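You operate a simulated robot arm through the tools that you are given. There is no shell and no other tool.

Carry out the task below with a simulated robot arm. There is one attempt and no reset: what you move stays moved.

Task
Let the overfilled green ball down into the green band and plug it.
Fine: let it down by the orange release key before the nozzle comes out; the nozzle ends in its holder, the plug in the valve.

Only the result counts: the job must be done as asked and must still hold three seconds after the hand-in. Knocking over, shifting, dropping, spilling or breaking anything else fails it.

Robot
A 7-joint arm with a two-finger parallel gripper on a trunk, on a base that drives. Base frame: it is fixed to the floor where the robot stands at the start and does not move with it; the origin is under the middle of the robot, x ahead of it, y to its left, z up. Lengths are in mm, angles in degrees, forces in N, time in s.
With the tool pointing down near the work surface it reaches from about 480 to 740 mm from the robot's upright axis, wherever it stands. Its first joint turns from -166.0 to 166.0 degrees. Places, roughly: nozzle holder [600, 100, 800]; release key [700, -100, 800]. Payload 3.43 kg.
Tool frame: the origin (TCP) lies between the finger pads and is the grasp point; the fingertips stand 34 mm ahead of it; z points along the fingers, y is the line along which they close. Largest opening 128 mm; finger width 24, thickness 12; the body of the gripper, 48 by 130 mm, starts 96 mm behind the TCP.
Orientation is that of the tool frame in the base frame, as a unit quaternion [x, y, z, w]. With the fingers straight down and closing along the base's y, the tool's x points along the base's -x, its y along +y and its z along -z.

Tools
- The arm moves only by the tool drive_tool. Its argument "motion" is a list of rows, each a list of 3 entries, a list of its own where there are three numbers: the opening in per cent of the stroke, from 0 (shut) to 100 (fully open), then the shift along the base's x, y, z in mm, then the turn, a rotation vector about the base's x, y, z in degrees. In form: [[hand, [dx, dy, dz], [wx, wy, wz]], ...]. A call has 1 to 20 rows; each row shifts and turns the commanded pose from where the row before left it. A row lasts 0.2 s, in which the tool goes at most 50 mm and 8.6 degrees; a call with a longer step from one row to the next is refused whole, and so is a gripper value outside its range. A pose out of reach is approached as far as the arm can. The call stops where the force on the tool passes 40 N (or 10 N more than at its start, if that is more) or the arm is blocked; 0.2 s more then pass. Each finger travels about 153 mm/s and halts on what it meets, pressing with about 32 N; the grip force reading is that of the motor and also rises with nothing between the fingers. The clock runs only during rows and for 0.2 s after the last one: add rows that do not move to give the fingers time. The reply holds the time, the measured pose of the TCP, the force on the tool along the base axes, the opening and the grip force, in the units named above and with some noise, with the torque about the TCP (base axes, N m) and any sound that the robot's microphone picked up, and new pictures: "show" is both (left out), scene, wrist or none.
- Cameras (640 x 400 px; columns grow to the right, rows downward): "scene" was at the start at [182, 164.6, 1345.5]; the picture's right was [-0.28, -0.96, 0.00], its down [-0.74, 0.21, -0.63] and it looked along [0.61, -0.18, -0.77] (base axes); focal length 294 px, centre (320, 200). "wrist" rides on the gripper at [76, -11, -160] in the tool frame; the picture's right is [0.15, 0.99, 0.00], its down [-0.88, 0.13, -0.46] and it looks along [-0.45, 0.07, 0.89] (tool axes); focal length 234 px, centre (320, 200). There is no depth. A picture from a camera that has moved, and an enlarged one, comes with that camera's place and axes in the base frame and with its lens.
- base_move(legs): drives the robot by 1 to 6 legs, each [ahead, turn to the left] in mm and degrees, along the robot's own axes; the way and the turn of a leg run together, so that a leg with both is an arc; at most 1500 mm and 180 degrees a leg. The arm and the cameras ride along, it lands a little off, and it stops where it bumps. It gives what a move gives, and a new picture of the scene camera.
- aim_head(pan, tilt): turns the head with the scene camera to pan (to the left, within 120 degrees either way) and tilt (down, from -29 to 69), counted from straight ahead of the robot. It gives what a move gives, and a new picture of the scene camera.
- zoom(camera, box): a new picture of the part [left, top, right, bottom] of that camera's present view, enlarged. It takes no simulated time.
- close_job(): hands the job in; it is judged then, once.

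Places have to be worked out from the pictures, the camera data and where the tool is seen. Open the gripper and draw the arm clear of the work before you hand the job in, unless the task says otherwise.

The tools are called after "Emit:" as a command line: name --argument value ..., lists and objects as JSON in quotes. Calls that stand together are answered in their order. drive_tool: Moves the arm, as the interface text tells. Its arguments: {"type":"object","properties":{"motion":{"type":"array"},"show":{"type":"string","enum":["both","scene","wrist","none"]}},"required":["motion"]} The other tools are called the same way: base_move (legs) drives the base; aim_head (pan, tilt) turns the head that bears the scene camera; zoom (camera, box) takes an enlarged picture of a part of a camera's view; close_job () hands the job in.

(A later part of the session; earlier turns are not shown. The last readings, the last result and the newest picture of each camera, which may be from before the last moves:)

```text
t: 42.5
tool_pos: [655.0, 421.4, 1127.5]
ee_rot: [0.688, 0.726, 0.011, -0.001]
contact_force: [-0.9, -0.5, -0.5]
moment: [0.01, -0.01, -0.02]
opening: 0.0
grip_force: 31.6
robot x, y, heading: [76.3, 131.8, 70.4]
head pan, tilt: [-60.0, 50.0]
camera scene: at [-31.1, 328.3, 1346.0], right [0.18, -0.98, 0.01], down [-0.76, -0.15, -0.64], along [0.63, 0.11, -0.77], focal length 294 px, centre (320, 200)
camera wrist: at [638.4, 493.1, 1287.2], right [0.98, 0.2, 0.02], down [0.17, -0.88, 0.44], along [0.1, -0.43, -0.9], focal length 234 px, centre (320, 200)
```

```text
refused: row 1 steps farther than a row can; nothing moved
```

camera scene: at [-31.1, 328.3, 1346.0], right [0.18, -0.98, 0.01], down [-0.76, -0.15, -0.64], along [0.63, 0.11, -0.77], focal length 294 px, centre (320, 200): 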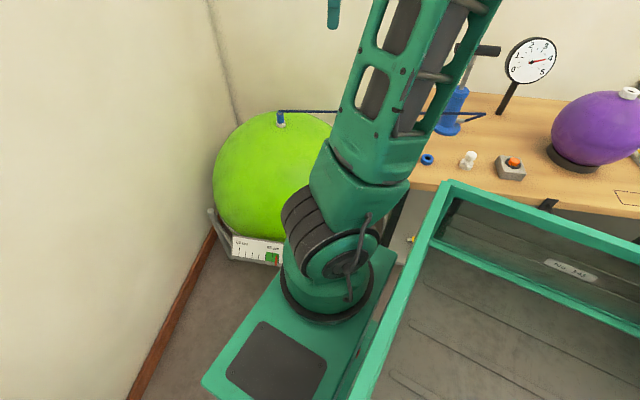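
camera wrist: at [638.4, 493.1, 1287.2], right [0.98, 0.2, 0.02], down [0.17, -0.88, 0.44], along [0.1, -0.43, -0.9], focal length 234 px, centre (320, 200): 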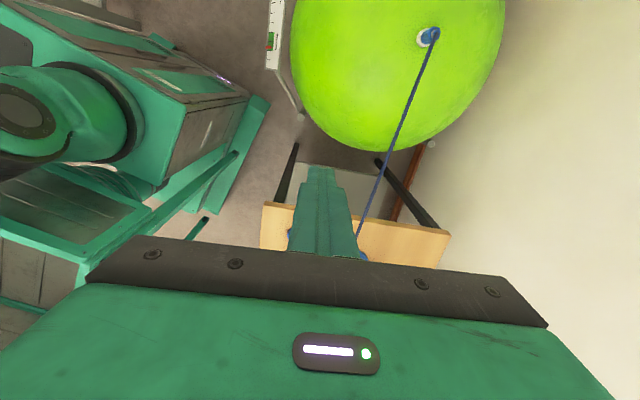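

That first row was 51 mm long, just over the limit. I'll use shorter steps.

Emit:
drive_tool --motion '[[50, [28, 30, -15], [0, 0, 0]], [50, [28, 30, -15], [0, 0, 0]], [50, [28, 30, -20], [0, 0, 0]], [50, [28, 30, -20], [0, 0, 0]], [50, [28, 30, -20], [0, 0, 0]], [50, [28, 30, -20], [0, 0, 0]], [50, [22, 23, -30], [0, 0, 0]], [50, [0, 0, -40], [0, 0, 0]], [50, [0, 0, -40], [0, 0, 0]], [50, [0, 0, 0], [0, 0, 0]], [50, [0, 0, 0], [0, 0, 0]]]'

```text
t: 44.9
tool_pos: [843.1, 622.7, 905.9]
ee_rot: [0.688, 0.725, 0.011, -0.002]
contact_force: [-0.1, 0.8, -0.2]
moment: [0.02, -0.02, -0.02]
opening: 64.3
grip_force: 0.0
robot x, y, heading: [81.0, 130.7, 70.4]
head pan, tilt: [-60.0, 50.0]
camera scene: at [-31.1, 328.4, 1346.0], right [0.18, -0.98, 0.01], down [-0.76, -0.15, -0.64], along [0.63, 0.11, -0.77], focal length 294 px, centre (320, 200)
camera wrist: at [826.3, 695.3, 1066.8], right [0.98, 0.2, 0.02], down [0.17, -0.88, 0.44], along [0.1, -0.43, -0.9], focal length 234 px, centre (320, 200)
```

scene: 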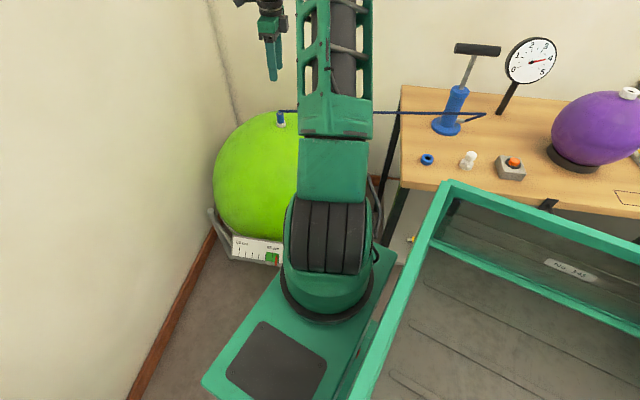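
wrist: 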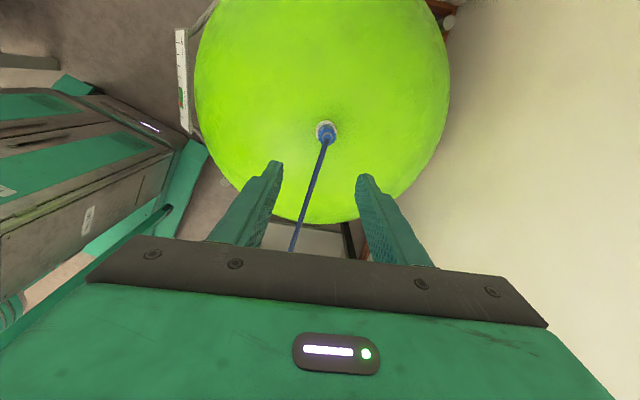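

The hand is now above the ball with the nozzle almost on its axis. I'll zoom in to get the nozzle's position and tilt.

Emit:
zoom --camera "wrist" --box '[280, 95, 376, 155]'

Emit:
zoom --camera "scene" --box '[241, 90, 321, 140]'

Emit:
zoom --camera "scene" --box '[225, 228, 295, 272]'

```text
6.67 times, centred on (328, 125) of wrist
camera zoom: at [826.3, 695.3, 1066.8], right [0.98, 0.2, 0.02], down [0.17, -0.88, 0.44], along [0.1, -0.43, -0.9], focal length 1561 px, centre (267, 700)
```

zoom: 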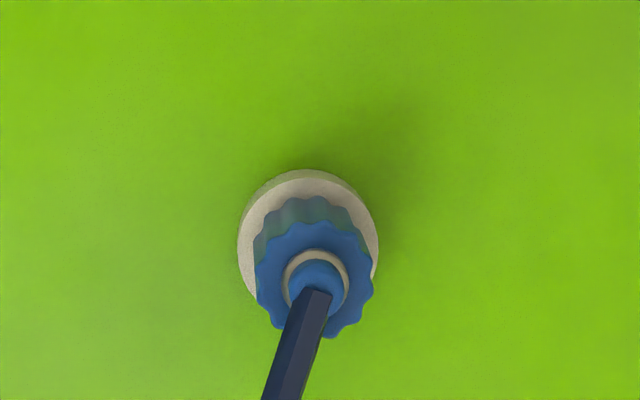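

```text
8.00 times, centred on (281, 115) of scene
camera zoom: at [-31.1, 328.4, 1346.0], right [0.18, -0.98, 0.01], down [-0.76, -0.15, -0.64], along [0.63, 0.11, -0.77], focal length 2350 px, centre (632, 880)
```

zoom: 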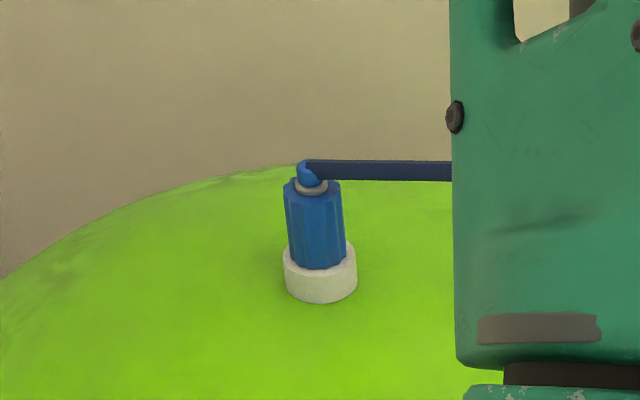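

```text
9.09 times, centred on (260, 250) of scene
camera zoom: at [-31.1, 328.4, 1346.0], right [0.18, -0.98, 0.01], down [-0.76, -0.15, -0.64], along [0.63, 0.11, -0.77], focal length 2670 px, centre (866, -254)
```

zoom: 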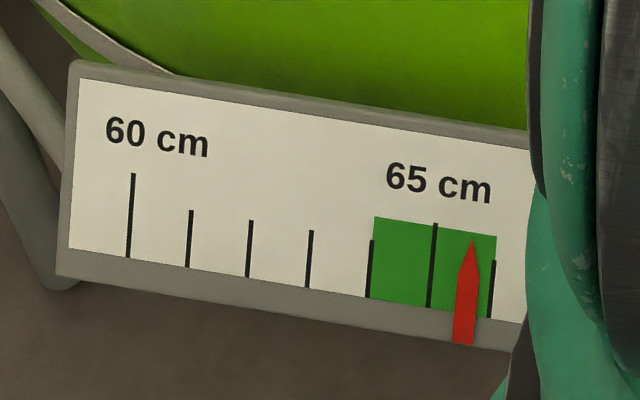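

The pointer holds at 65.6. The nozzle stands nearly upright: collar around (855, 633, 677), top of the blue body near z 723. I'll straighten the tool and come down to z ≈ 790 to check the alignment.

Emit:
drive_tool --motion '[[50, [6, 5, -30], [-1.1, 0.7, 0]], [50, [6, 5, -35], [0, 0, 0]], [50, [0, 0, -30], [0, 0, 0]], [50, [0, 0, -20], [0, 0, 0]], [50, [0, 0, 0], [0, 0, 0]], [50, [0, 0, 0], [0, 0, 0]]]'

Emit:
zoom --camera "wrist" --box '[240, 80, 400, 180]'

Emit:
zoom --camera "scene" --box '[231, 60, 331, 130]'

```text
t: 46.2
tool_pos: [855.8, 632.9, 790.1]
ee_rot: [0.687, 0.727, 0.0, 0.0]
contact_force: [-0.2, 0.3, -0.7]
moment: [-0.03, 0.0, -0.01]
opening: 64.3
grip_force: 0.0
robot x, y, heading: [80.9, 135.3, 70.3]
head pan, tilt: [-60.0, 50.0]
camera scene: at [-31.1, 328.4, 1346.0], right [0.18, -0.98, 0.01], down [-0.76, -0.15, -0.64], along [0.63, 0.11, -0.77], focal length 294 px, centre (320, 200)
camera wrist: at [841.4, 708.8, 949.6], right [0.98, 0.2, 0.0], down [0.18, -0.87, 0.46], along [0.09, -0.45, -0.89], focal length 234 px, centre (320, 200)
```

scene: 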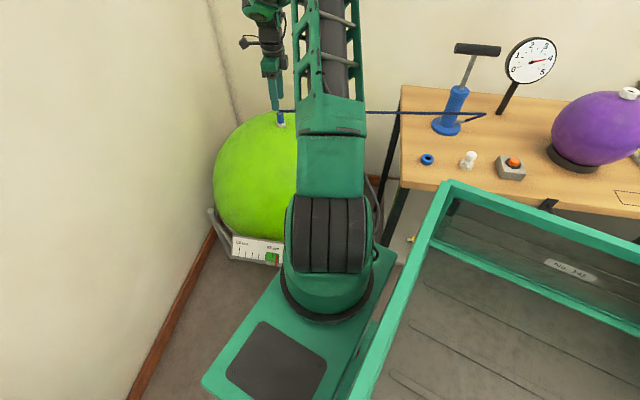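
wrist: 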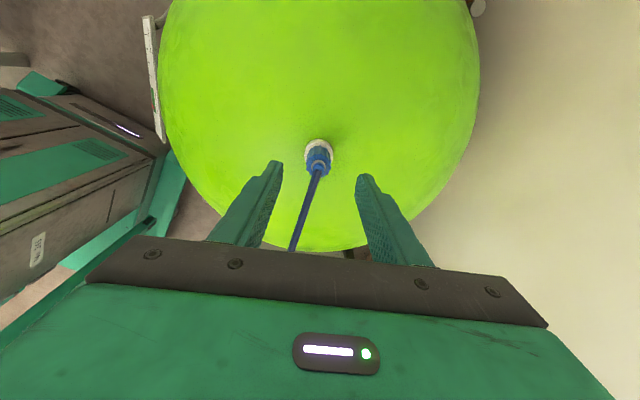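

```text
4.00 times, centred on (320, 130) of wrist
camera zoom: at [841.4, 708.8, 949.6], right [0.98, 0.2, 0.0], down [0.18, -0.87, 0.46], along [0.09, -0.45, -0.89], focal length 937 px, centre (320, 480)
```

zoom: 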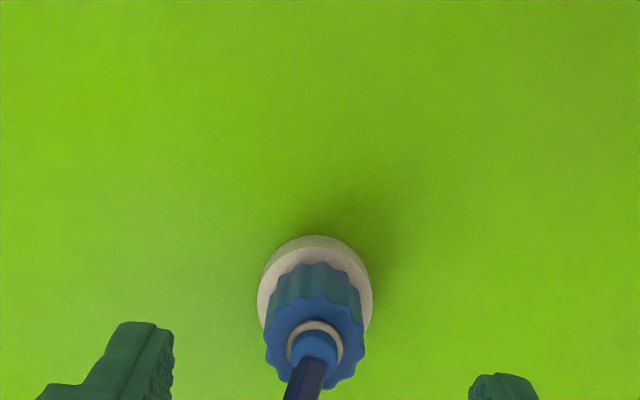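

```text
5.71 times, centred on (281, 95) of scene
camera zoom: at [-31.1, 328.4, 1346.0], right [0.18, -0.98, 0.01], down [-0.76, -0.15, -0.64], along [0.63, 0.11, -0.77], focal length 1678 px, centre (543, 800)
```

zoom: 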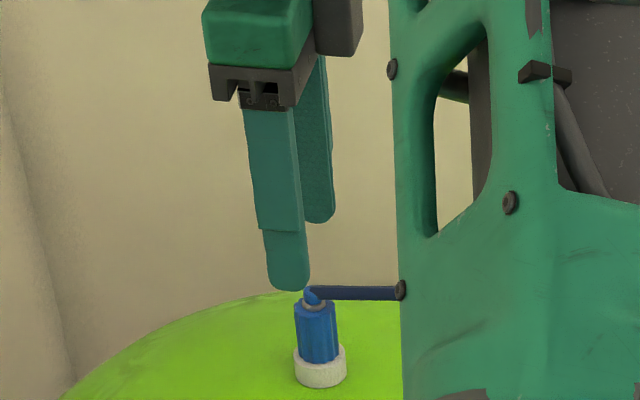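

The nozzle lies on the tool axis to within about 1 mm in the wrist view. I'll descend to z ≈ 716, so that the tips stay clear of the ball, and look again before closing.

Emit:
drive_tool --motion '[[50, [0, 0, -25], [0, 0, 0]], [50, [0, 0, -25], [0, 0, 0]], [50, [0, 0, -14], [0, 0, 0]], [50, [0, 0, -8], [0, 0, 0]], [50, [0, 0, 0], [0, 0, 0]], [50, [0, 0, 0], [0, 0, 0]]]'

Emit:
zoom --camera "wrist" --box '[240, 110, 400, 210]'

Emit:
zoom --camera "scene" --box '[231, 70, 331, 140]'

```text
t: 47.6
tool_pos: [857.7, 634.4, 718.4]
ee_rot: [0.688, 0.726, 0.0, 0.001]
contact_force: [0.1, -0.3, -0.2]
moment: [0.0, -0.03, -0.02]
opening: 64.1
grip_force: 0.0
robot x, y, heading: [76.2, 132.0, 70.5]
head pan, tilt: [-60.0, 50.0]
camera scene: at [-31.1, 328.4, 1346.0], right [0.18, -0.98, 0.01], down [-0.76, -0.15, -0.64], along [0.63, 0.11, -0.77], focal length 294 px, centre (320, 200)
camera wrist: at [843.0, 709.5, 878.0], right [0.98, 0.2, 0.0], down [0.18, -0.87, 0.46], along [0.09, -0.45, -0.89], focal length 234 px, centre (320, 200)
```

scene: 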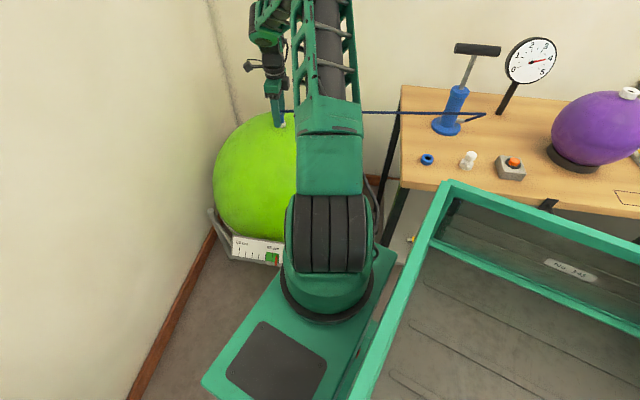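
wrist: 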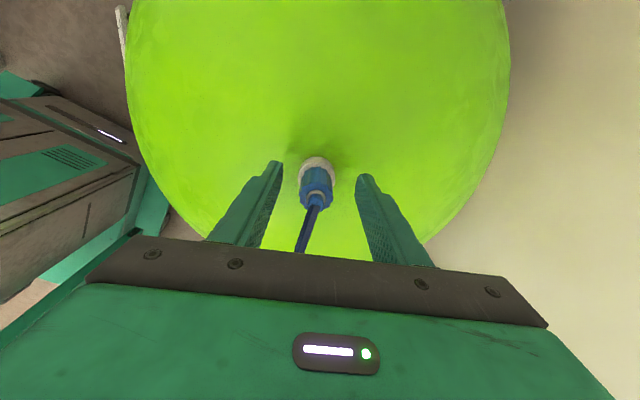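

```text
4.00 times, centred on (320, 160) of wrist
camera zoom: at [843.0, 709.5, 878.0], right [0.98, 0.2, 0.0], down [0.18, -0.87, 0.46], along [0.09, -0.45, -0.89], focal length 937 px, centre (320, 360)
```

zoom: 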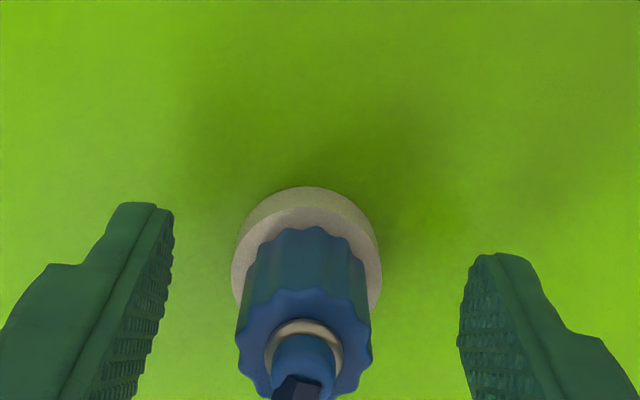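

```text
5.71 times, centred on (281, 105) of scene
camera zoom: at [-31.1, 328.4, 1346.0], right [0.18, -0.98, 0.01], down [-0.76, -0.15, -0.64], along [0.63, 0.11, -0.77], focal length 1678 px, centre (543, 743)
```

zoom: 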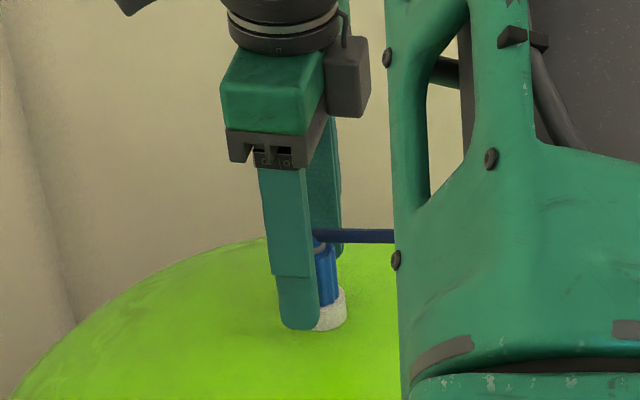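

The nozzle sits between the pads, about 2.4 mm off centre in x. Since the ball may leak once the nozzle is out, I'll first survey the holder and plug closely with the wrist camera, then come back to this pose.

Emit:
drive_tool --motion '[[50, [0, 0, 45], [0, 0, 0]], [50, [0, 0, 45], [0, 0, 0]], [50, [0, 0, 45], [0, 0, 0]], [50, [-19, -45, 5], [0, 0, 0]], [50, [-19, -45, 5], [0, 0, 0]], [50, [-19, -45, 5], [0, 0, 0]], [50, [-19, -45, 5], [0, 0, 0]], [50, [-19, -45, 5], [0, 0, 0]], [50, [-19, -45, 5], [0, 0, 0]], [50, [-19, -45, 5], [0, 0, 0]], [50, [-19, -45, 5], [0, 0, 0]], [50, [-19, -45, 5], [0, 0, 0]], [50, [-19, -45, 5], [0, 0, 0]], [50, [-19, -45, 5], [0, 0, 0]], [50, [-6, -20, 0], [0, 0, 0]], [50, [0, 0, 0], [0, 0, 0]], [50, [0, 0, 0], [0, 0, 0]]]'

```text
t: 51.2
tool_pos: [641.2, 115.0, 905.9]
ee_rot: [0.687, 0.726, -0.001, 0.0]
contact_force: [-0.3, -0.9, -0.3]
moment: [-0.01, -0.03, 0.0]
opening: 64.2
grip_force: 0.1
robot x, y, heading: [78.2, 133.8, 70.5]
head pan, tilt: [-60.0, 50.0]
camera scene: at [-31.2, 328.2, 1346.0], right [0.18, -0.98, 0.01], down [-0.76, -0.15, -0.64], along [0.63, 0.11, -0.77], focal length 294 px, centre (320, 200)
camera wrist: at [625.8, 190.6, 1066.1], right [0.98, 0.2, 0.0], down [0.18, -0.87, 0.46], along [0.09, -0.45, -0.89], focal length 234 px, centre (320, 200)
```

scene: 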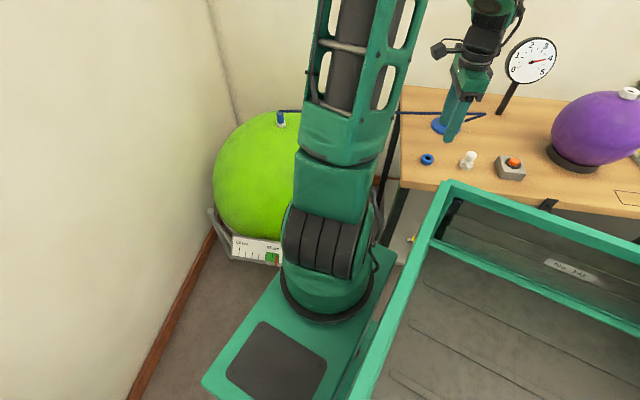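
wrist: 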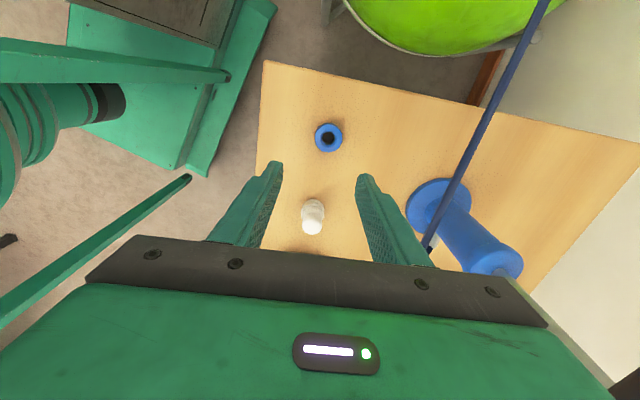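

Both the holder ring and the plug are in the wrist view. I'll zoom in on them from both cameras.

Emit:
zoom --camera "wrist" --box '[280, 110, 380, 172]'

Emit:
zoom --camera "wrist" --box '[265, 185, 365, 247]'

Emit:
zoom --camera "scene" --box '[405, 135, 485, 185]'

```text
6.40 times, centred on (330, 141) of wrist
camera zoom: at [625.8, 190.6, 1066.1], right [0.98, 0.2, 0.0], down [0.18, -0.87, 0.46], along [0.09, -0.45, -0.89], focal length 1499 px, centre (256, 578)
```

zoom: 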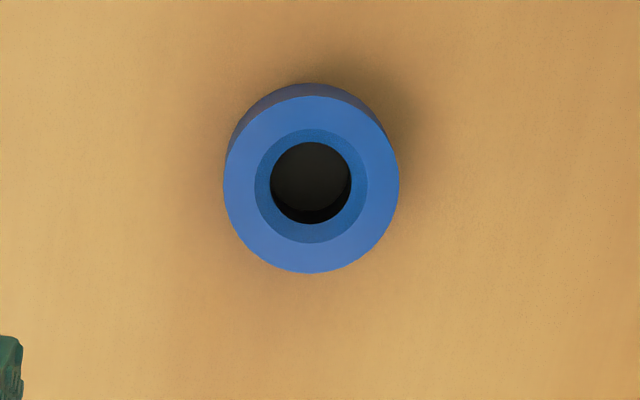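

```text
6.40 times, centred on (315, 216) of wrist
camera zoom: at [625.8, 190.6, 1066.1], right [0.98, 0.2, 0.0], down [0.18, -0.87, 0.46], along [0.09, -0.45, -0.89], focal length 1499 px, centre (352, 98)
```

zoom: 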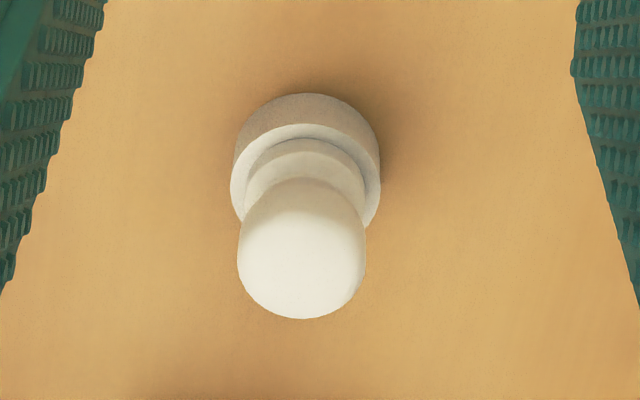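

```text
8.00 times, centred on (445, 160) of scene
camera zoom: at [-31.2, 328.2, 1346.0], right [0.18, -0.98, 0.01], down [-0.76, -0.15, -0.64], along [0.63, 0.11, -0.77], focal length 2350 px, centre (-680, 520)
```

zoom: 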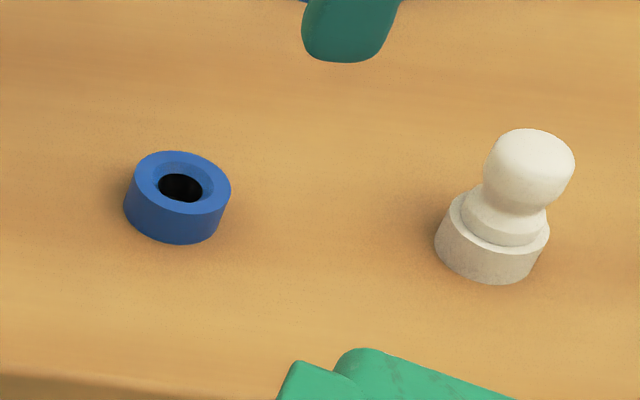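

The holder ring top is at about (649, 131, 777). The plug knob is at about (651, 20, 799), and the plug sits in a white seat. I'll return along the same path to the nozzle, 2.4 mm corrected in x and 6 mm higher.

Emit:
drive_tool --motion '[[50, [19, 45, -5], [0, 0, 0]], [50, [19, 45, -5], [0, 0, 0]], [50, [19, 45, -5], [0, 0, 0]], [50, [19, 45, -5], [0, 0, 0]], [50, [19, 45, -5], [0, 0, 0]], [50, [19, 45, -5], [0, 0, 0]], [50, [19, 45, -5], [0, 0, 0]], [50, [19, 45, -5], [0, 0, 0]], [50, [19, 45, -5], [0, 0, 0]], [50, [19, 45, -5], [0, 0, 0]], [50, [19, 45, -5], [0, 0, 0]], [50, [3.6, 20, 0], [0, 0, 0]], [50, [0, 0, 0], [0, 0, 0]], [50, [0, 0, -45], [0, 0, 0]], [50, [0, 0, -45], [0, 0, 0]], [50, [0, 0, -29], [0, 0, 0]], [50, [0, 0, -10], [0, 0, 0]], [50, [0, 0, 0], [0, 0, 0]], [50, [0, 0, 0], [0, 0, 0]]]'

Emit:
zoom --camera "wrist" --box '[240, 120, 400, 220]'

Emit:
zoom --camera "scene" --box '[231, 70, 331, 140]'

```text
t: 55.2
tool_pos: [854.1, 633.8, 722.1]
ee_rot: [0.688, 0.725, -0.001, 0.0]
contact_force: [-0.3, -0.8, 0.3]
moment: [0.0, 0.0, -0.02]
opening: 64.1
grip_force: 0.0
robot x, y, heading: [75.5, 134.4, 70.2]
head pan, tilt: [-60.0, 50.0]
camera scene: at [-31.1, 328.4, 1346.0], right [0.18, -0.98, 0.01], down [-0.76, -0.15, -0.64], along [0.63, 0.11, -0.77], focal length 294 px, centre (320, 200)
camera wrist: at [839.4, 708.9, 882.6], right [0.98, 0.2, 0.0], down [0.18, -0.87, 0.46], along [0.09, -0.45, -0.89], focal length 234 px, centre (320, 200)
```

scene: 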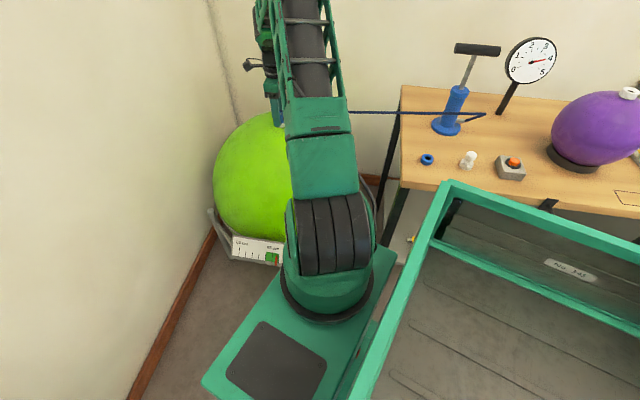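
wrist: 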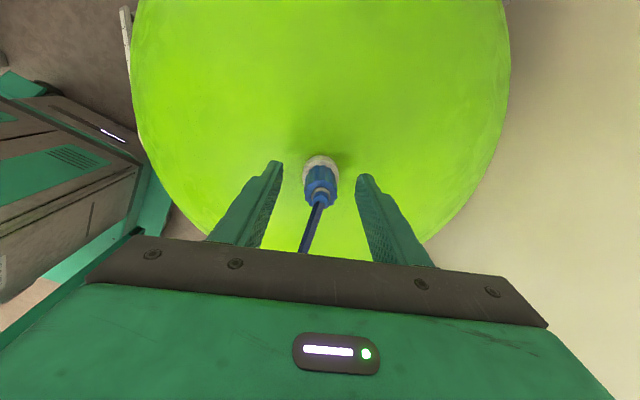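

```text
4.00 times, centred on (320, 170) of wrist
camera zoom: at [839.4, 708.9, 882.6], right [0.98, 0.2, 0.0], down [0.18, -0.87, 0.46], along [0.09, -0.45, -0.89], focal length 937 px, centre (320, 320)
```

zoom: 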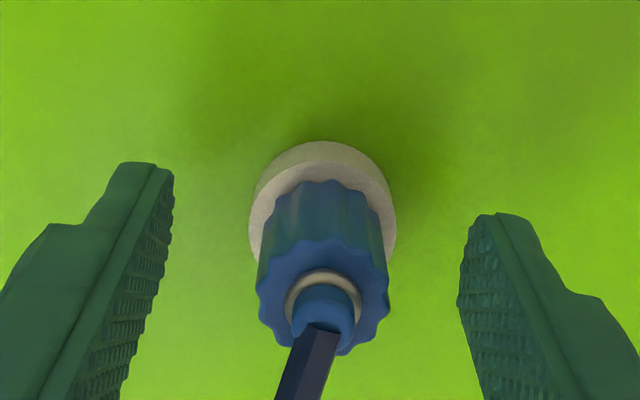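

```text
5.71 times, centred on (281, 105) of scene
camera zoom: at [-31.1, 328.4, 1346.0], right [0.18, -0.98, 0.01], down [-0.76, -0.15, -0.64], along [0.63, 0.11, -0.77], focal length 1678 px, centre (543, 743)
```

zoom: 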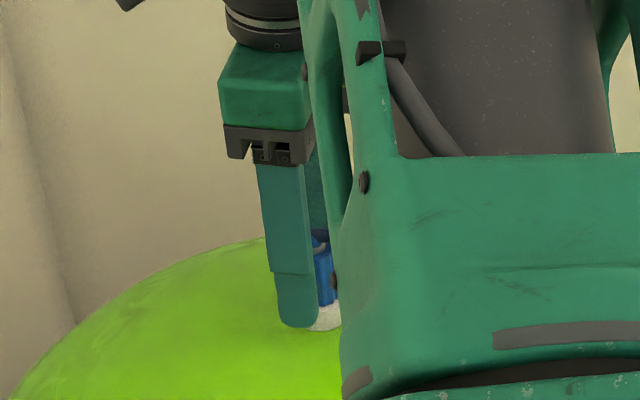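

The nozzle is centred to about 1 mm, and the fingertips are just above the collar. Now I'll close on the blue body.

Emit:
drive_tool --motion '[[25, [0, 0, 0], [0, 0, 0]], [0, [0, 0, 0], [0, 0, 0]], [0, [0, 0, 0], [0, 0, 0]], [0, [0, 0, 0], [0, 0, 0]]]'

Emit:
zoom --camera "wrist" --box '[240, 120, 400, 220]'

Emit:
zoom --camera "scene" --box '[225, 228, 295, 272]'

```text
t: 56.2
tool_pos: [855.0, 632.5, 724.2]
ee_rot: [0.689, 0.725, 0.0, 0.001]
contact_force: [3.8, 0.8, 1.5]
moment: [0.01, -0.15, 0.0]
opening: 25.0
grip_force: 32.2
robot x, y, heading: [75.1, 134.0, 70.5]
head pan, tilt: [-60.0, 50.0]
camera scene: at [-31.0, 328.4, 1346.0], right [0.18, -0.98, 0.01], down [-0.76, -0.15, -0.64], along [0.63, 0.11, -0.77], focal length 294 px, centre (320, 200)
camera wrist: at [839.6, 708.8, 882.9], right [0.98, 0.2, 0.0], down [0.18, -0.87, 0.46], along [0.09, -0.45, -0.89], focal length 234 px, centre (320, 200)
```

scene: 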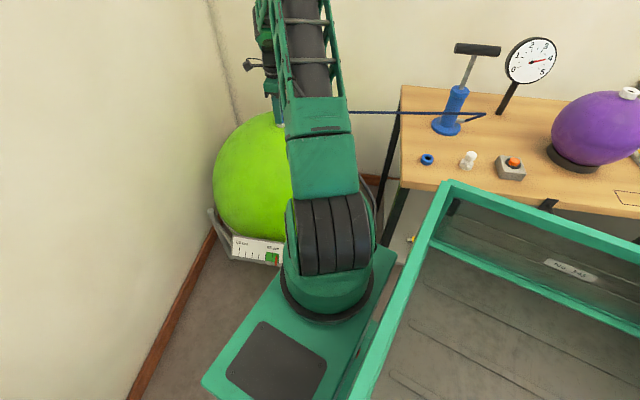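
wrist: 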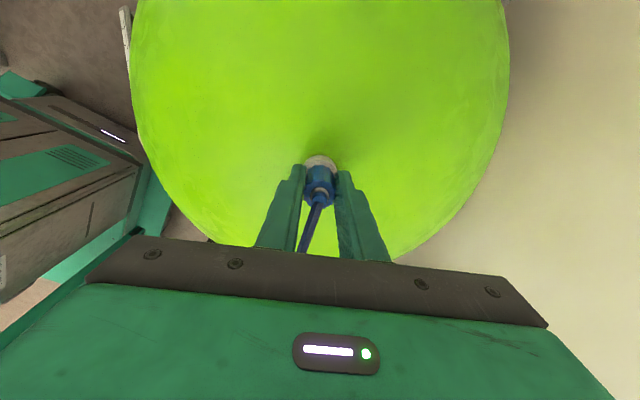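

```text
4.00 times, centred on (320, 170) of wrist
camera zoom: at [839.6, 708.8, 882.9], right [0.98, 0.2, 0.0], down [0.18, -0.87, 0.46], along [0.09, -0.45, -0.89], focal length 937 px, centre (320, 320)
```

zoom: 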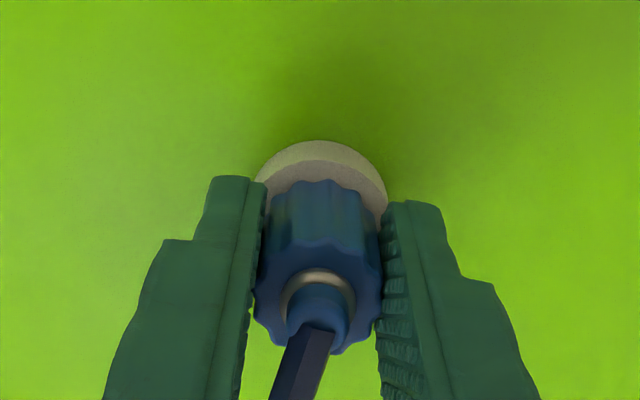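

```text
9.09 times, centred on (260, 250) of scene
camera zoom: at [-31.0, 328.4, 1346.0], right [0.18, -0.98, 0.01], down [-0.76, -0.15, -0.64], along [0.63, 0.11, -0.77], focal length 2670 px, centre (866, -254)
```

zoom: 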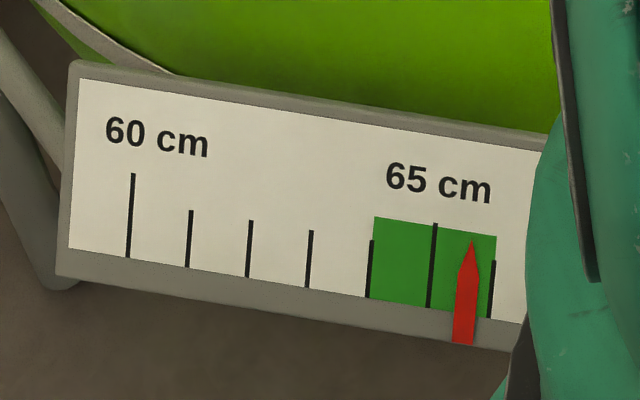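

The grip holds at 25 mm on the nozzle body. I'll pull it straight up and carry it to above the holder in one go, in case the valve leaks.

Emit:
drive_tool --motion '[[0, [0, 0, 5], [0, 0, 0]], [0, [0, 0, 8], [0, 0, 0]], [0, [0, 0, 12], [0, 0, 0]], [0, [0, 0, 20], [0, 0, 0]], [0, [0, 0, 45], [0, 0, 0]], [0, [0, 0, 45], [0, 0, 0]], [0, [-18.5, -45.4, 3.4], [0, 0, 0]], [0, [-18.5, -45.4, 3.4], [0, 0, 0]], [0, [-18.5, -45.4, 3.4], [0, 0, 0]], [0, [-18.5, -45.4, 3.4], [0, 0, 0]], [0, [-18.5, -45.4, 3.4], [0, 0, 0]], [0, [-18.5, -45.4, 3.4], [0, 0, 0]], [0, [-18.5, -45.4, 3.4], [0, 0, 0]], [0, [-18.5, -45.4, 3.4], [0, 0, 0]], [0, [-18.5, -45.4, 3.4], [0, 0, 0]], [0, [-18.5, -45.4, 3.4], [0, 0, 0]], [0, [-18.5, -45.4, 3.4], [0, 0, 0]], [0, [0, 0, 0], [0, 0, 0]]]'

Emit:
zoom --camera "scene" --box '[225, 228, 295, 272]'

Emit:
zoom --camera "scene" --box '[395, 100, 495, 180]'

Emit:
zoom --camera "wrist" --box '[240, 110, 400, 210]'

```text
t: 60.0
tool_pos: [648.3, 132.2, 899.6]
ee_rot: [0.688, 0.726, -0.001, 0.0]
contact_force: [1.0, 0.7, -0.2]
moment: [0.01, -0.02, 0.0]
opening: 24.7
grip_force: 32.1
robot x, y, heading: [80.0, 133.7, 70.4]
head pan, tilt: [-60.0, 50.0]
camera scene: at [-31.2, 328.2, 1346.0], right [0.18, -0.98, 0.01], down [-0.76, -0.15, -0.64], along [0.63, 0.11, -0.77], focal length 294 px, centre (320, 200)
camera wrist: at [632.7, 207.8, 1059.0], right [0.98, 0.2, 0.0], down [0.18, -0.87, 0.46], along [0.09, -0.45, -0.89], focal length 234 px, centre (320, 200)
```

scene: 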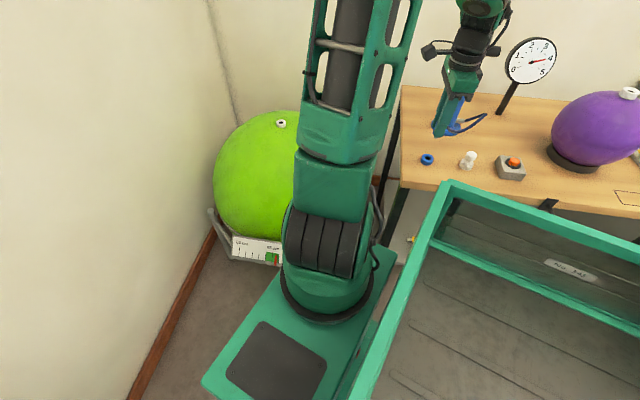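
wrist: 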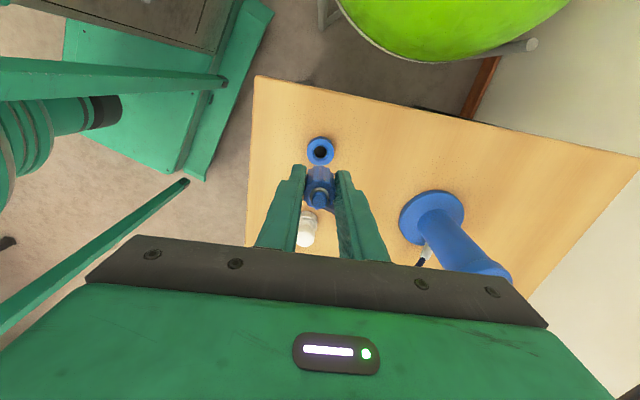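

```text
9.09 times, centred on (260, 250) of scene
camera zoom: at [-31.2, 328.2, 1346.0], right [0.18, -0.98, 0.01], down [-0.76, -0.15, -0.64], along [0.63, 0.11, -0.77], focal length 2670 px, centre (866, -254)
```

zoom: 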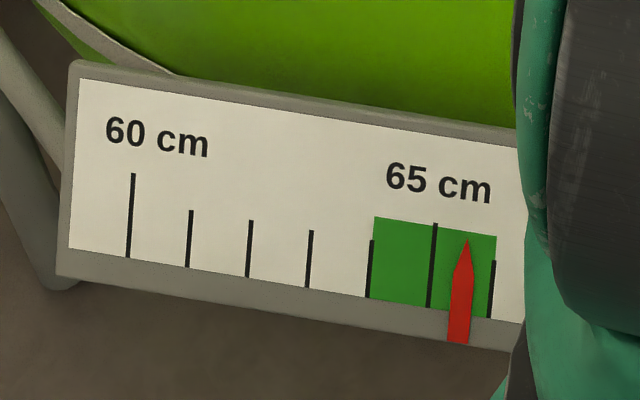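

```text
5.00 times, centred on (445, 140) of scene
camera zoom: at [-31.2, 328.2, 1346.0], right [0.18, -0.98, 0.01], down [-0.76, -0.15, -0.64], along [0.63, 0.11, -0.77], focal length 1469 px, centre (-305, 500)
```

zoom: 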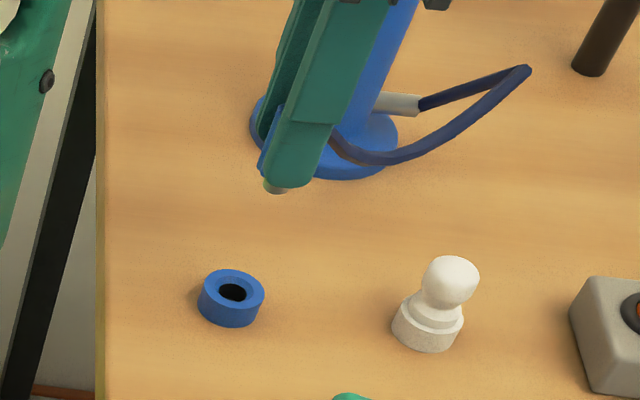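

```text
4.00 times, centred on (320, 160) of wrist
camera zoom: at [632.7, 207.8, 1059.0], right [0.98, 0.2, 0.0], down [0.18, -0.87, 0.46], along [0.09, -0.45, -0.89], focal length 937 px, centre (320, 360)
```

zoom: 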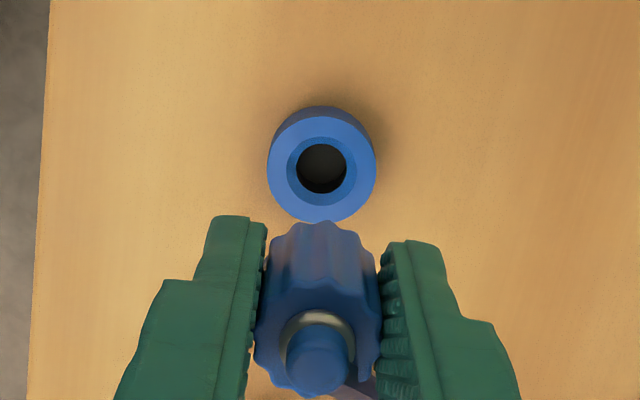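

The nozzle is out, and the pointer has only slipped to about 65.5, so the leak is slow. The ring is 2 mm +x and 3 mm -y of the nozzle axis; I'll correct that and descend to just above the ring.

Emit:
drive_tool --motion '[[0, [2, -3, -20], [0, 0, 0]], [0, [0, 0, -20], [0, 0, 0]], [0, [0, 0, -8], [0, 0, 0]], [0, [0, 0, 0], [0, 0, 0]]]'

Emit:
zoom --camera "wrist" --box '[240, 110, 400, 210]'

Emit:
zoom --camera "scene" --box '[395, 100, 475, 180]'

```text
t: 61.0
tool_pos: [650.0, 131.6, 850.2]
ee_rot: [0.688, 0.726, 0.0, 0.0]
contact_force: [0.4, 0.9, 0.3]
moment: [0.01, -0.01, 0.03]
opening: 24.6
grip_force: 32.0
robot x, y, heading: [75.3, 131.2, 70.6]
head pan, tilt: [-60.0, 50.0]
camera scene: at [-31.2, 328.2, 1346.0], right [0.18, -0.98, 0.01], down [-0.76, -0.15, -0.64], along [0.63, 0.11, -0.77], focal length 294 px, centre (320, 200)
camera wrist: at [636.3, 206.2, 1010.4], right [0.98, 0.2, 0.0], down [0.18, -0.87, 0.46], along [0.09, -0.45, -0.89], focal length 234 px, centre (320, 200)
```

scene: 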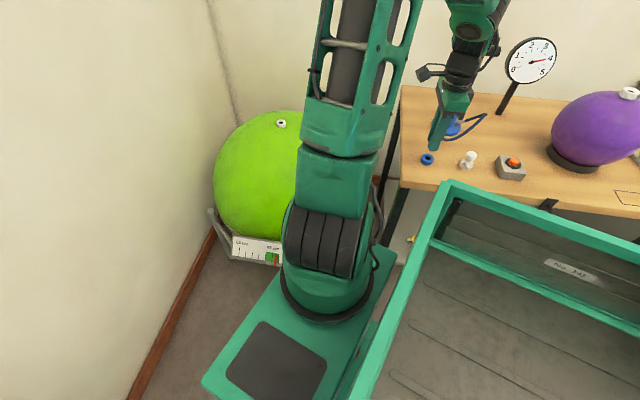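
wrist: 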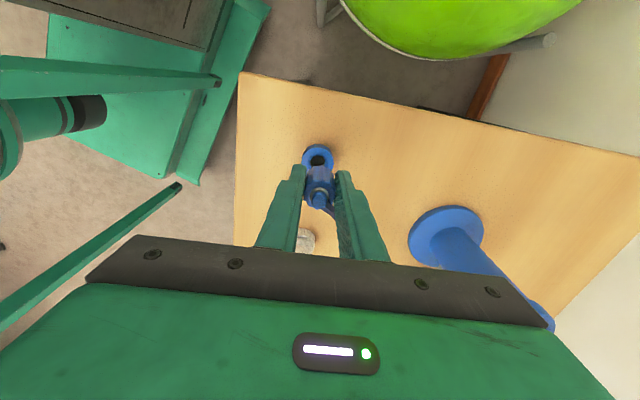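

```text
4.00 times, centred on (320, 160) of wrist
camera zoom: at [636.3, 206.2, 1010.4], right [0.98, 0.2, 0.0], down [0.18, -0.87, 0.46], along [0.09, -0.45, -0.89], focal length 937 px, centre (320, 360)
```

zoom: 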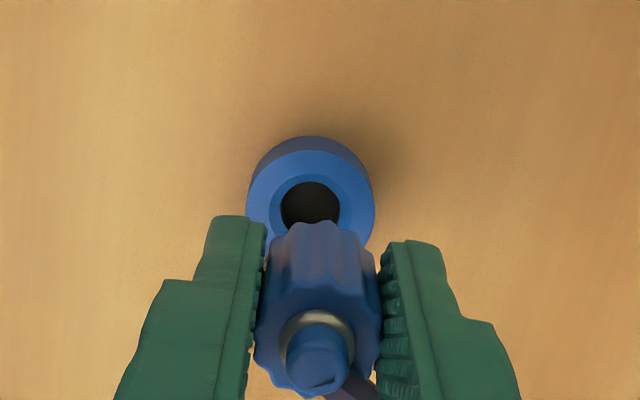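

```text
5.00 times, centred on (435, 140) of scene
camera zoom: at [-31.2, 328.2, 1346.0], right [0.18, -0.98, 0.01], down [-0.76, -0.15, -0.64], along [0.63, 0.11, -0.77], focal length 1469 px, centre (-255, 500)
```

zoom: 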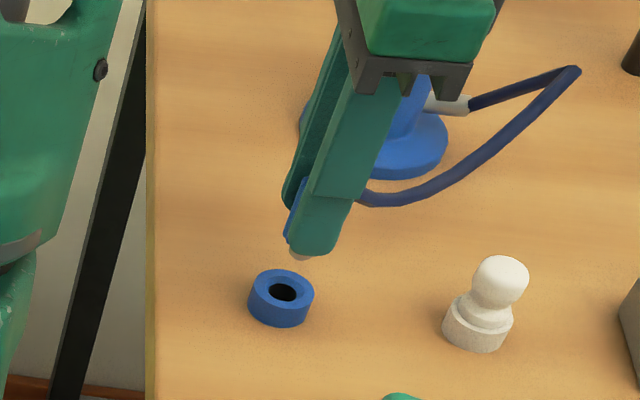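

The alignment looks right in both views, with about 1.3 mm left in x. I'll lower slowly into the ring, letting the force limit stop me if it does not enter.

Emit:
drive_tool --motion '[[0, [-1.3, 0, -6], [0, 0, 0]], [0, [0, 0, -6], [0, 0, 0]], [0, [0, 0, -5], [0, 0, 0]], [0, [0, 0, -5], [0, 0, 0]], [0, [0, 0, -4], [0, 0, 0]], [0, [0, 0, 0], [0, 0, 0]]]'

Emit:
zoom --camera "wrist" --box '[240, 110, 400, 210]'

Emit:
zoom --camera "scene" --box '[395, 120, 475, 180]'

```text
t: 62.5
tool_pos: [651.0, 130.8, 825.1]
ee_rot: [0.688, 0.726, 0.0, 0.0]
contact_force: [-0.2, -0.4, -0.6]
moment: [-0.02, 0.0, 0.02]
opening: 24.8
grip_force: 31.9
robot x, y, heading: [81.6, 131.3, 70.5]
head pan, tilt: [-60.0, 50.0]
camera scene: at [-31.2, 328.2, 1346.0], right [0.18, -0.98, 0.01], down [-0.76, -0.15, -0.64], along [0.63, 0.11, -0.77], focal length 294 px, centre (320, 200)
camera wrist: at [636.1, 206.1, 984.1], right [0.98, 0.2, 0.0], down [0.18, -0.87, 0.46], along [0.09, -0.45, -0.89], focal length 234 px, centre (320, 200)
```

scene: 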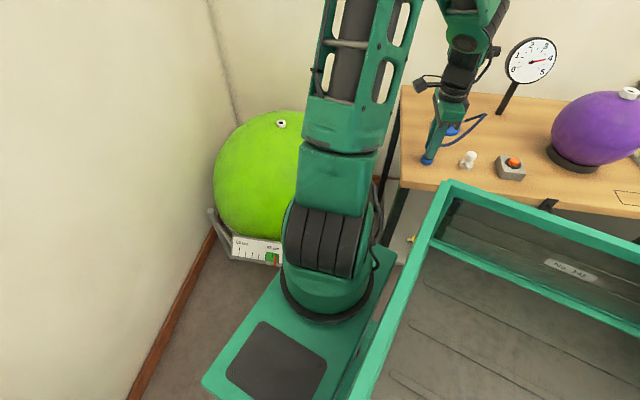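
wrist: 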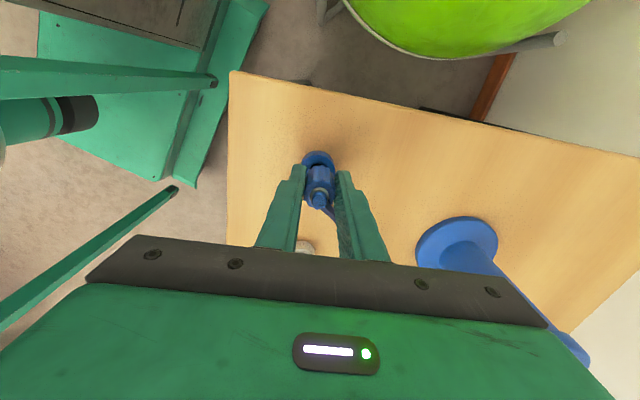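

```text
4.00 times, centred on (320, 160) of wrist
camera zoom: at [636.1, 206.1, 984.1], right [0.98, 0.2, 0.0], down [0.18, -0.87, 0.46], along [0.09, -0.45, -0.89], focal length 937 px, centre (320, 360)
```

zoom: 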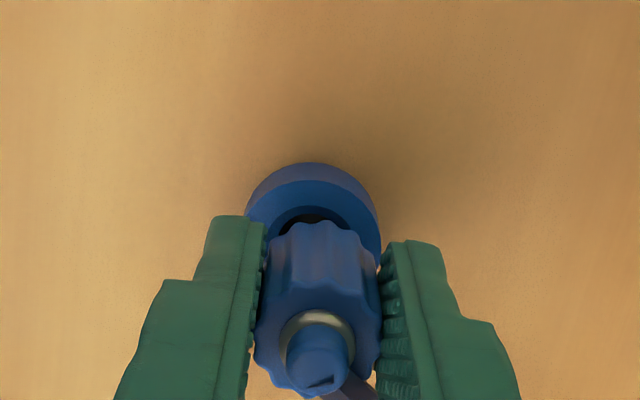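

```text
6.67 times, centred on (435, 150) of scene
camera zoom: at [-31.2, 328.2, 1346.0], right [0.18, -0.98, 0.01], down [-0.76, -0.15, -0.64], along [0.63, 0.11, -0.77], focal length 1958 px, centre (-447, 533)
```

zoom: 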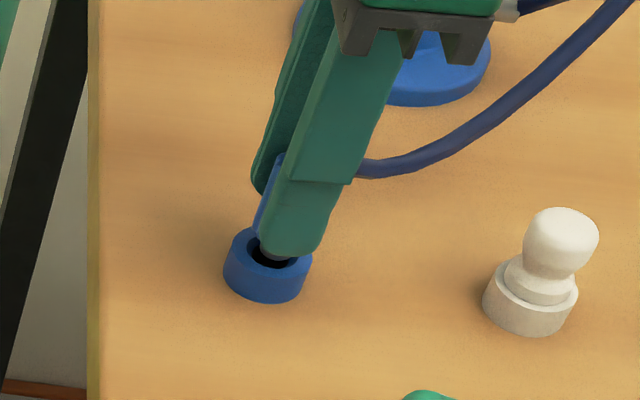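

The stem is entering with no contact force yet. It sits slightly toward -y and +x of the hole, so I'll correct by (-1.2, +1.5) and continue down.

Emit:
drive_tool --motion '[[0, [-1.2, 1.5, 0], [0, 0, 0]], [0, [0, 0, -4], [0, 0, 0]], [0, [0, 0, -3], [0, 0, 0]], [0, [0, 0, -3], [0, 0, 0]], [0, [0, 0, -2], [0, 0, 0]]]'

Emit:
zoom --camera "wrist" --box '[240, 110, 400, 210]'

Emit:
zoom --camera "scene" --box '[395, 120, 475, 180]'

```text
t: 63.6
tool_pos: [648.5, 131.2, 812.2]
ee_rot: [0.689, 0.725, -0.001, 0.001]
contact_force: [-13.3, 0.8, 23.9]
moment: [-0.09, 0.45, -0.09]
opening: 25.0
grip_force: 32.2
robot x, y, heading: [76.4, 129.6, 70.7]
head pan, tilt: [-60.0, 50.0]
camera scene: at [-32.2, 328.2, 1345.9], right [0.18, -0.98, 0.01], down [-0.76, -0.15, -0.64], along [0.63, 0.11, -0.77], focal length 294 px, centre (320, 200)
camera wrist: at [634.1, 207.5, 971.7], right [0.98, 0.2, 0.0], down [0.17, -0.87, 0.46], along [0.09, -0.45, -0.89], focal length 234 px, centre (320, 200)
```

scene: 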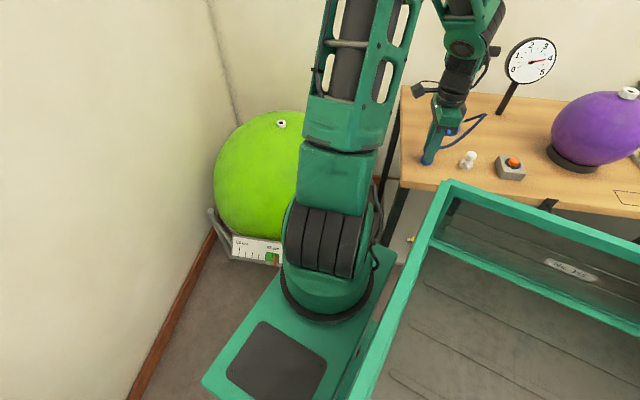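
wrist: 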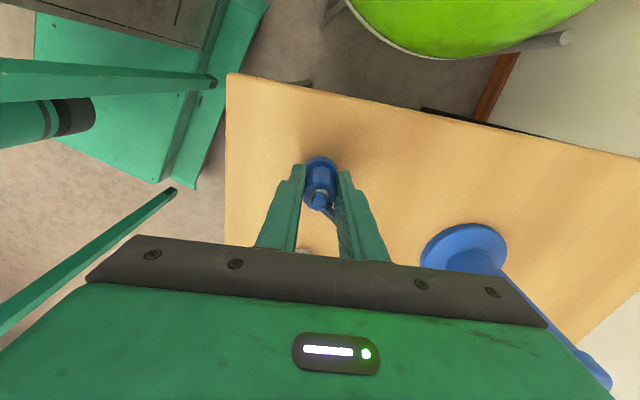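

```text
4.00 times, centred on (320, 160) of wrist
camera zoom: at [634.1, 207.5, 971.7], right [0.98, 0.2, 0.0], down [0.17, -0.87, 0.46], along [0.09, -0.45, -0.89], focal length 937 px, centre (320, 360)
```

zoom: 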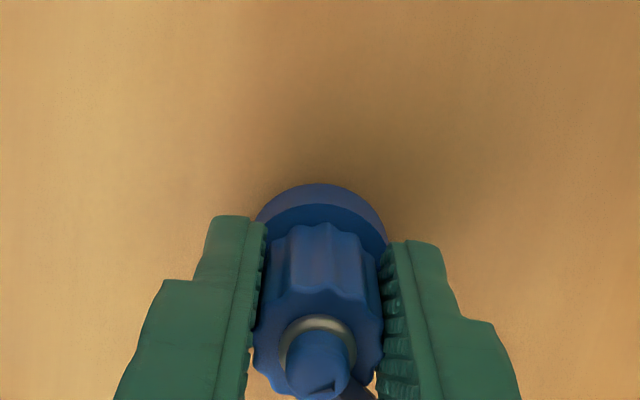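

```text
6.67 times, centred on (435, 150) of scene
camera zoom: at [-32.2, 328.2, 1345.9], right [0.18, -0.98, 0.01], down [-0.76, -0.15, -0.64], along [0.63, 0.11, -0.77], focal length 1958 px, centre (-447, 533)
```

zoom: 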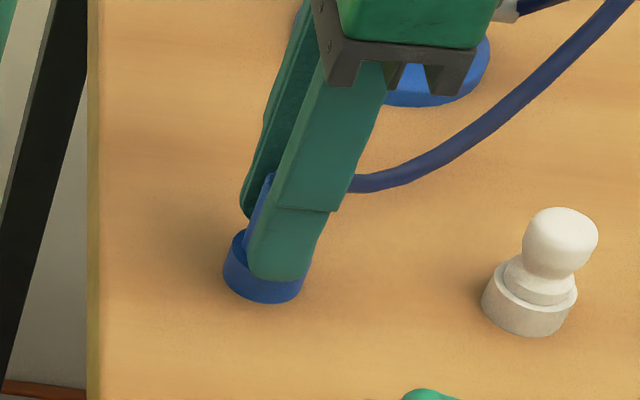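

The reading is 24 N upward with the body down on the ring, so the nozzle appears seated. I'll ease the side force, open, and look.

Emit:
drive_tool --motion '[[0, [-1, 0, 0.5], [0, 0, 0]], [40, [0, 0, 0], [0, 0, 0]], [40, [0, 0, 0], [0, 0, 0]], [40, [0, 0, 20], [0, 0, 0]], [40, [0, 0, 40], [0, 0, 0]], [40, [0, 0, 30], [0, 0, 0]]]'

Emit:
zoom --camera "wrist" --box '[240, 110, 400, 210]'

Emit:
zoom --camera "scene" --box '[395, 120, 475, 180]'

Emit:
zoom --camera "scene" --box '[225, 228, 295, 272]'

```text
t: 65.0
tool_pos: [648.2, 131.4, 905.2]
ee_rot: [0.689, 0.725, 0.0, 0.0]
contact_force: [-0.5, -0.6, -0.6]
moment: [0.01, 0.0, -0.05]
opening: 51.1
grip_force: 0.0
robot x, y, heading: [79.0, 130.8, 70.3]
head pan, tilt: [-60.0, 50.0]
camera scene: at [-31.0, 328.2, 1346.0], right [0.18, -0.98, 0.01], down [-0.76, -0.15, -0.64], along [0.63, 0.11, -0.77], focal length 294 px, centre (320, 200)
camera wrist: at [633.6, 206.3, 1063.4], right [0.98, 0.2, 0.0], down [0.18, -0.87, 0.46], along [0.09, -0.45, -0.89], focal length 234 px, centre (320, 200)
```

scene: 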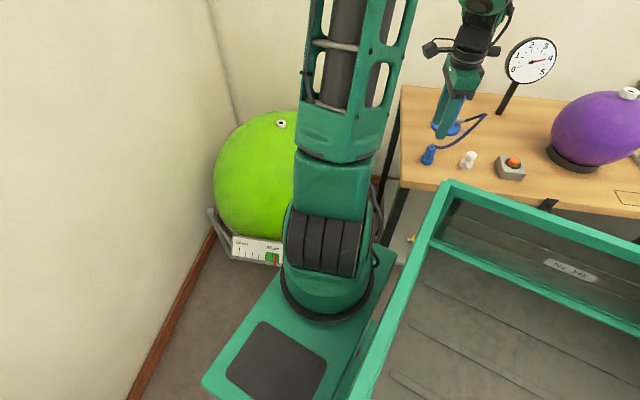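
wrist: 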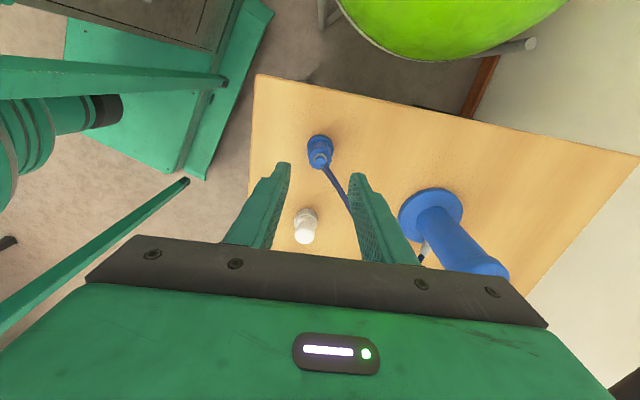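

```text
4.00 times, centred on (320, 160) of wrist
camera zoom: at [633.6, 206.3, 1063.4], right [0.98, 0.2, 0.0], down [0.18, -0.87, 0.46], along [0.09, -0.45, -0.89], focal length 937 px, centre (320, 360)
```

zoom: 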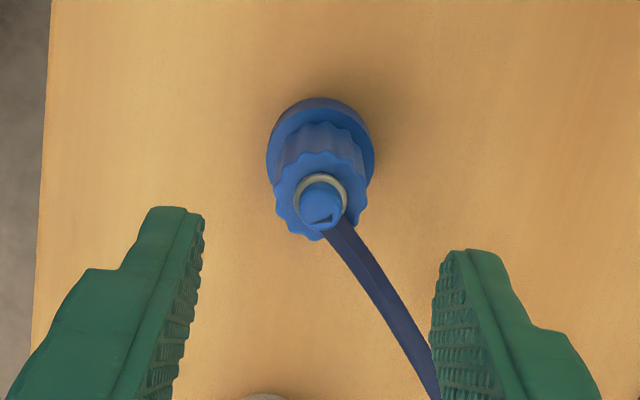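

```text
6.67 times, centred on (435, 150) of scene
camera zoom: at [-31.0, 328.2, 1346.0], right [0.18, -0.98, 0.01], down [-0.76, -0.15, -0.64], along [0.63, 0.11, -0.77], focal length 1958 px, centre (-447, 533)
```

zoom: 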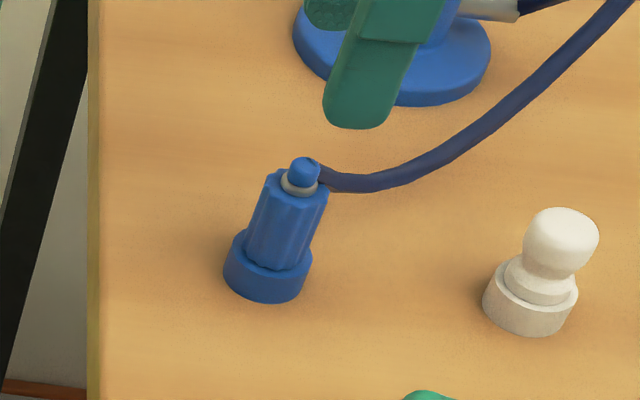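

```text
9.09 times, centred on (260, 250) of scene
camera zoom: at [-31.0, 328.2, 1346.0], right [0.18, -0.98, 0.01], down [-0.76, -0.15, -0.64], along [0.63, 0.11, -0.77], focal length 2670 px, centre (866, -254)
```

zoom: 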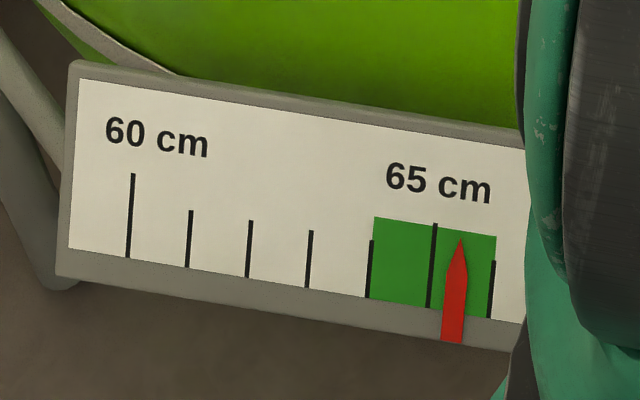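

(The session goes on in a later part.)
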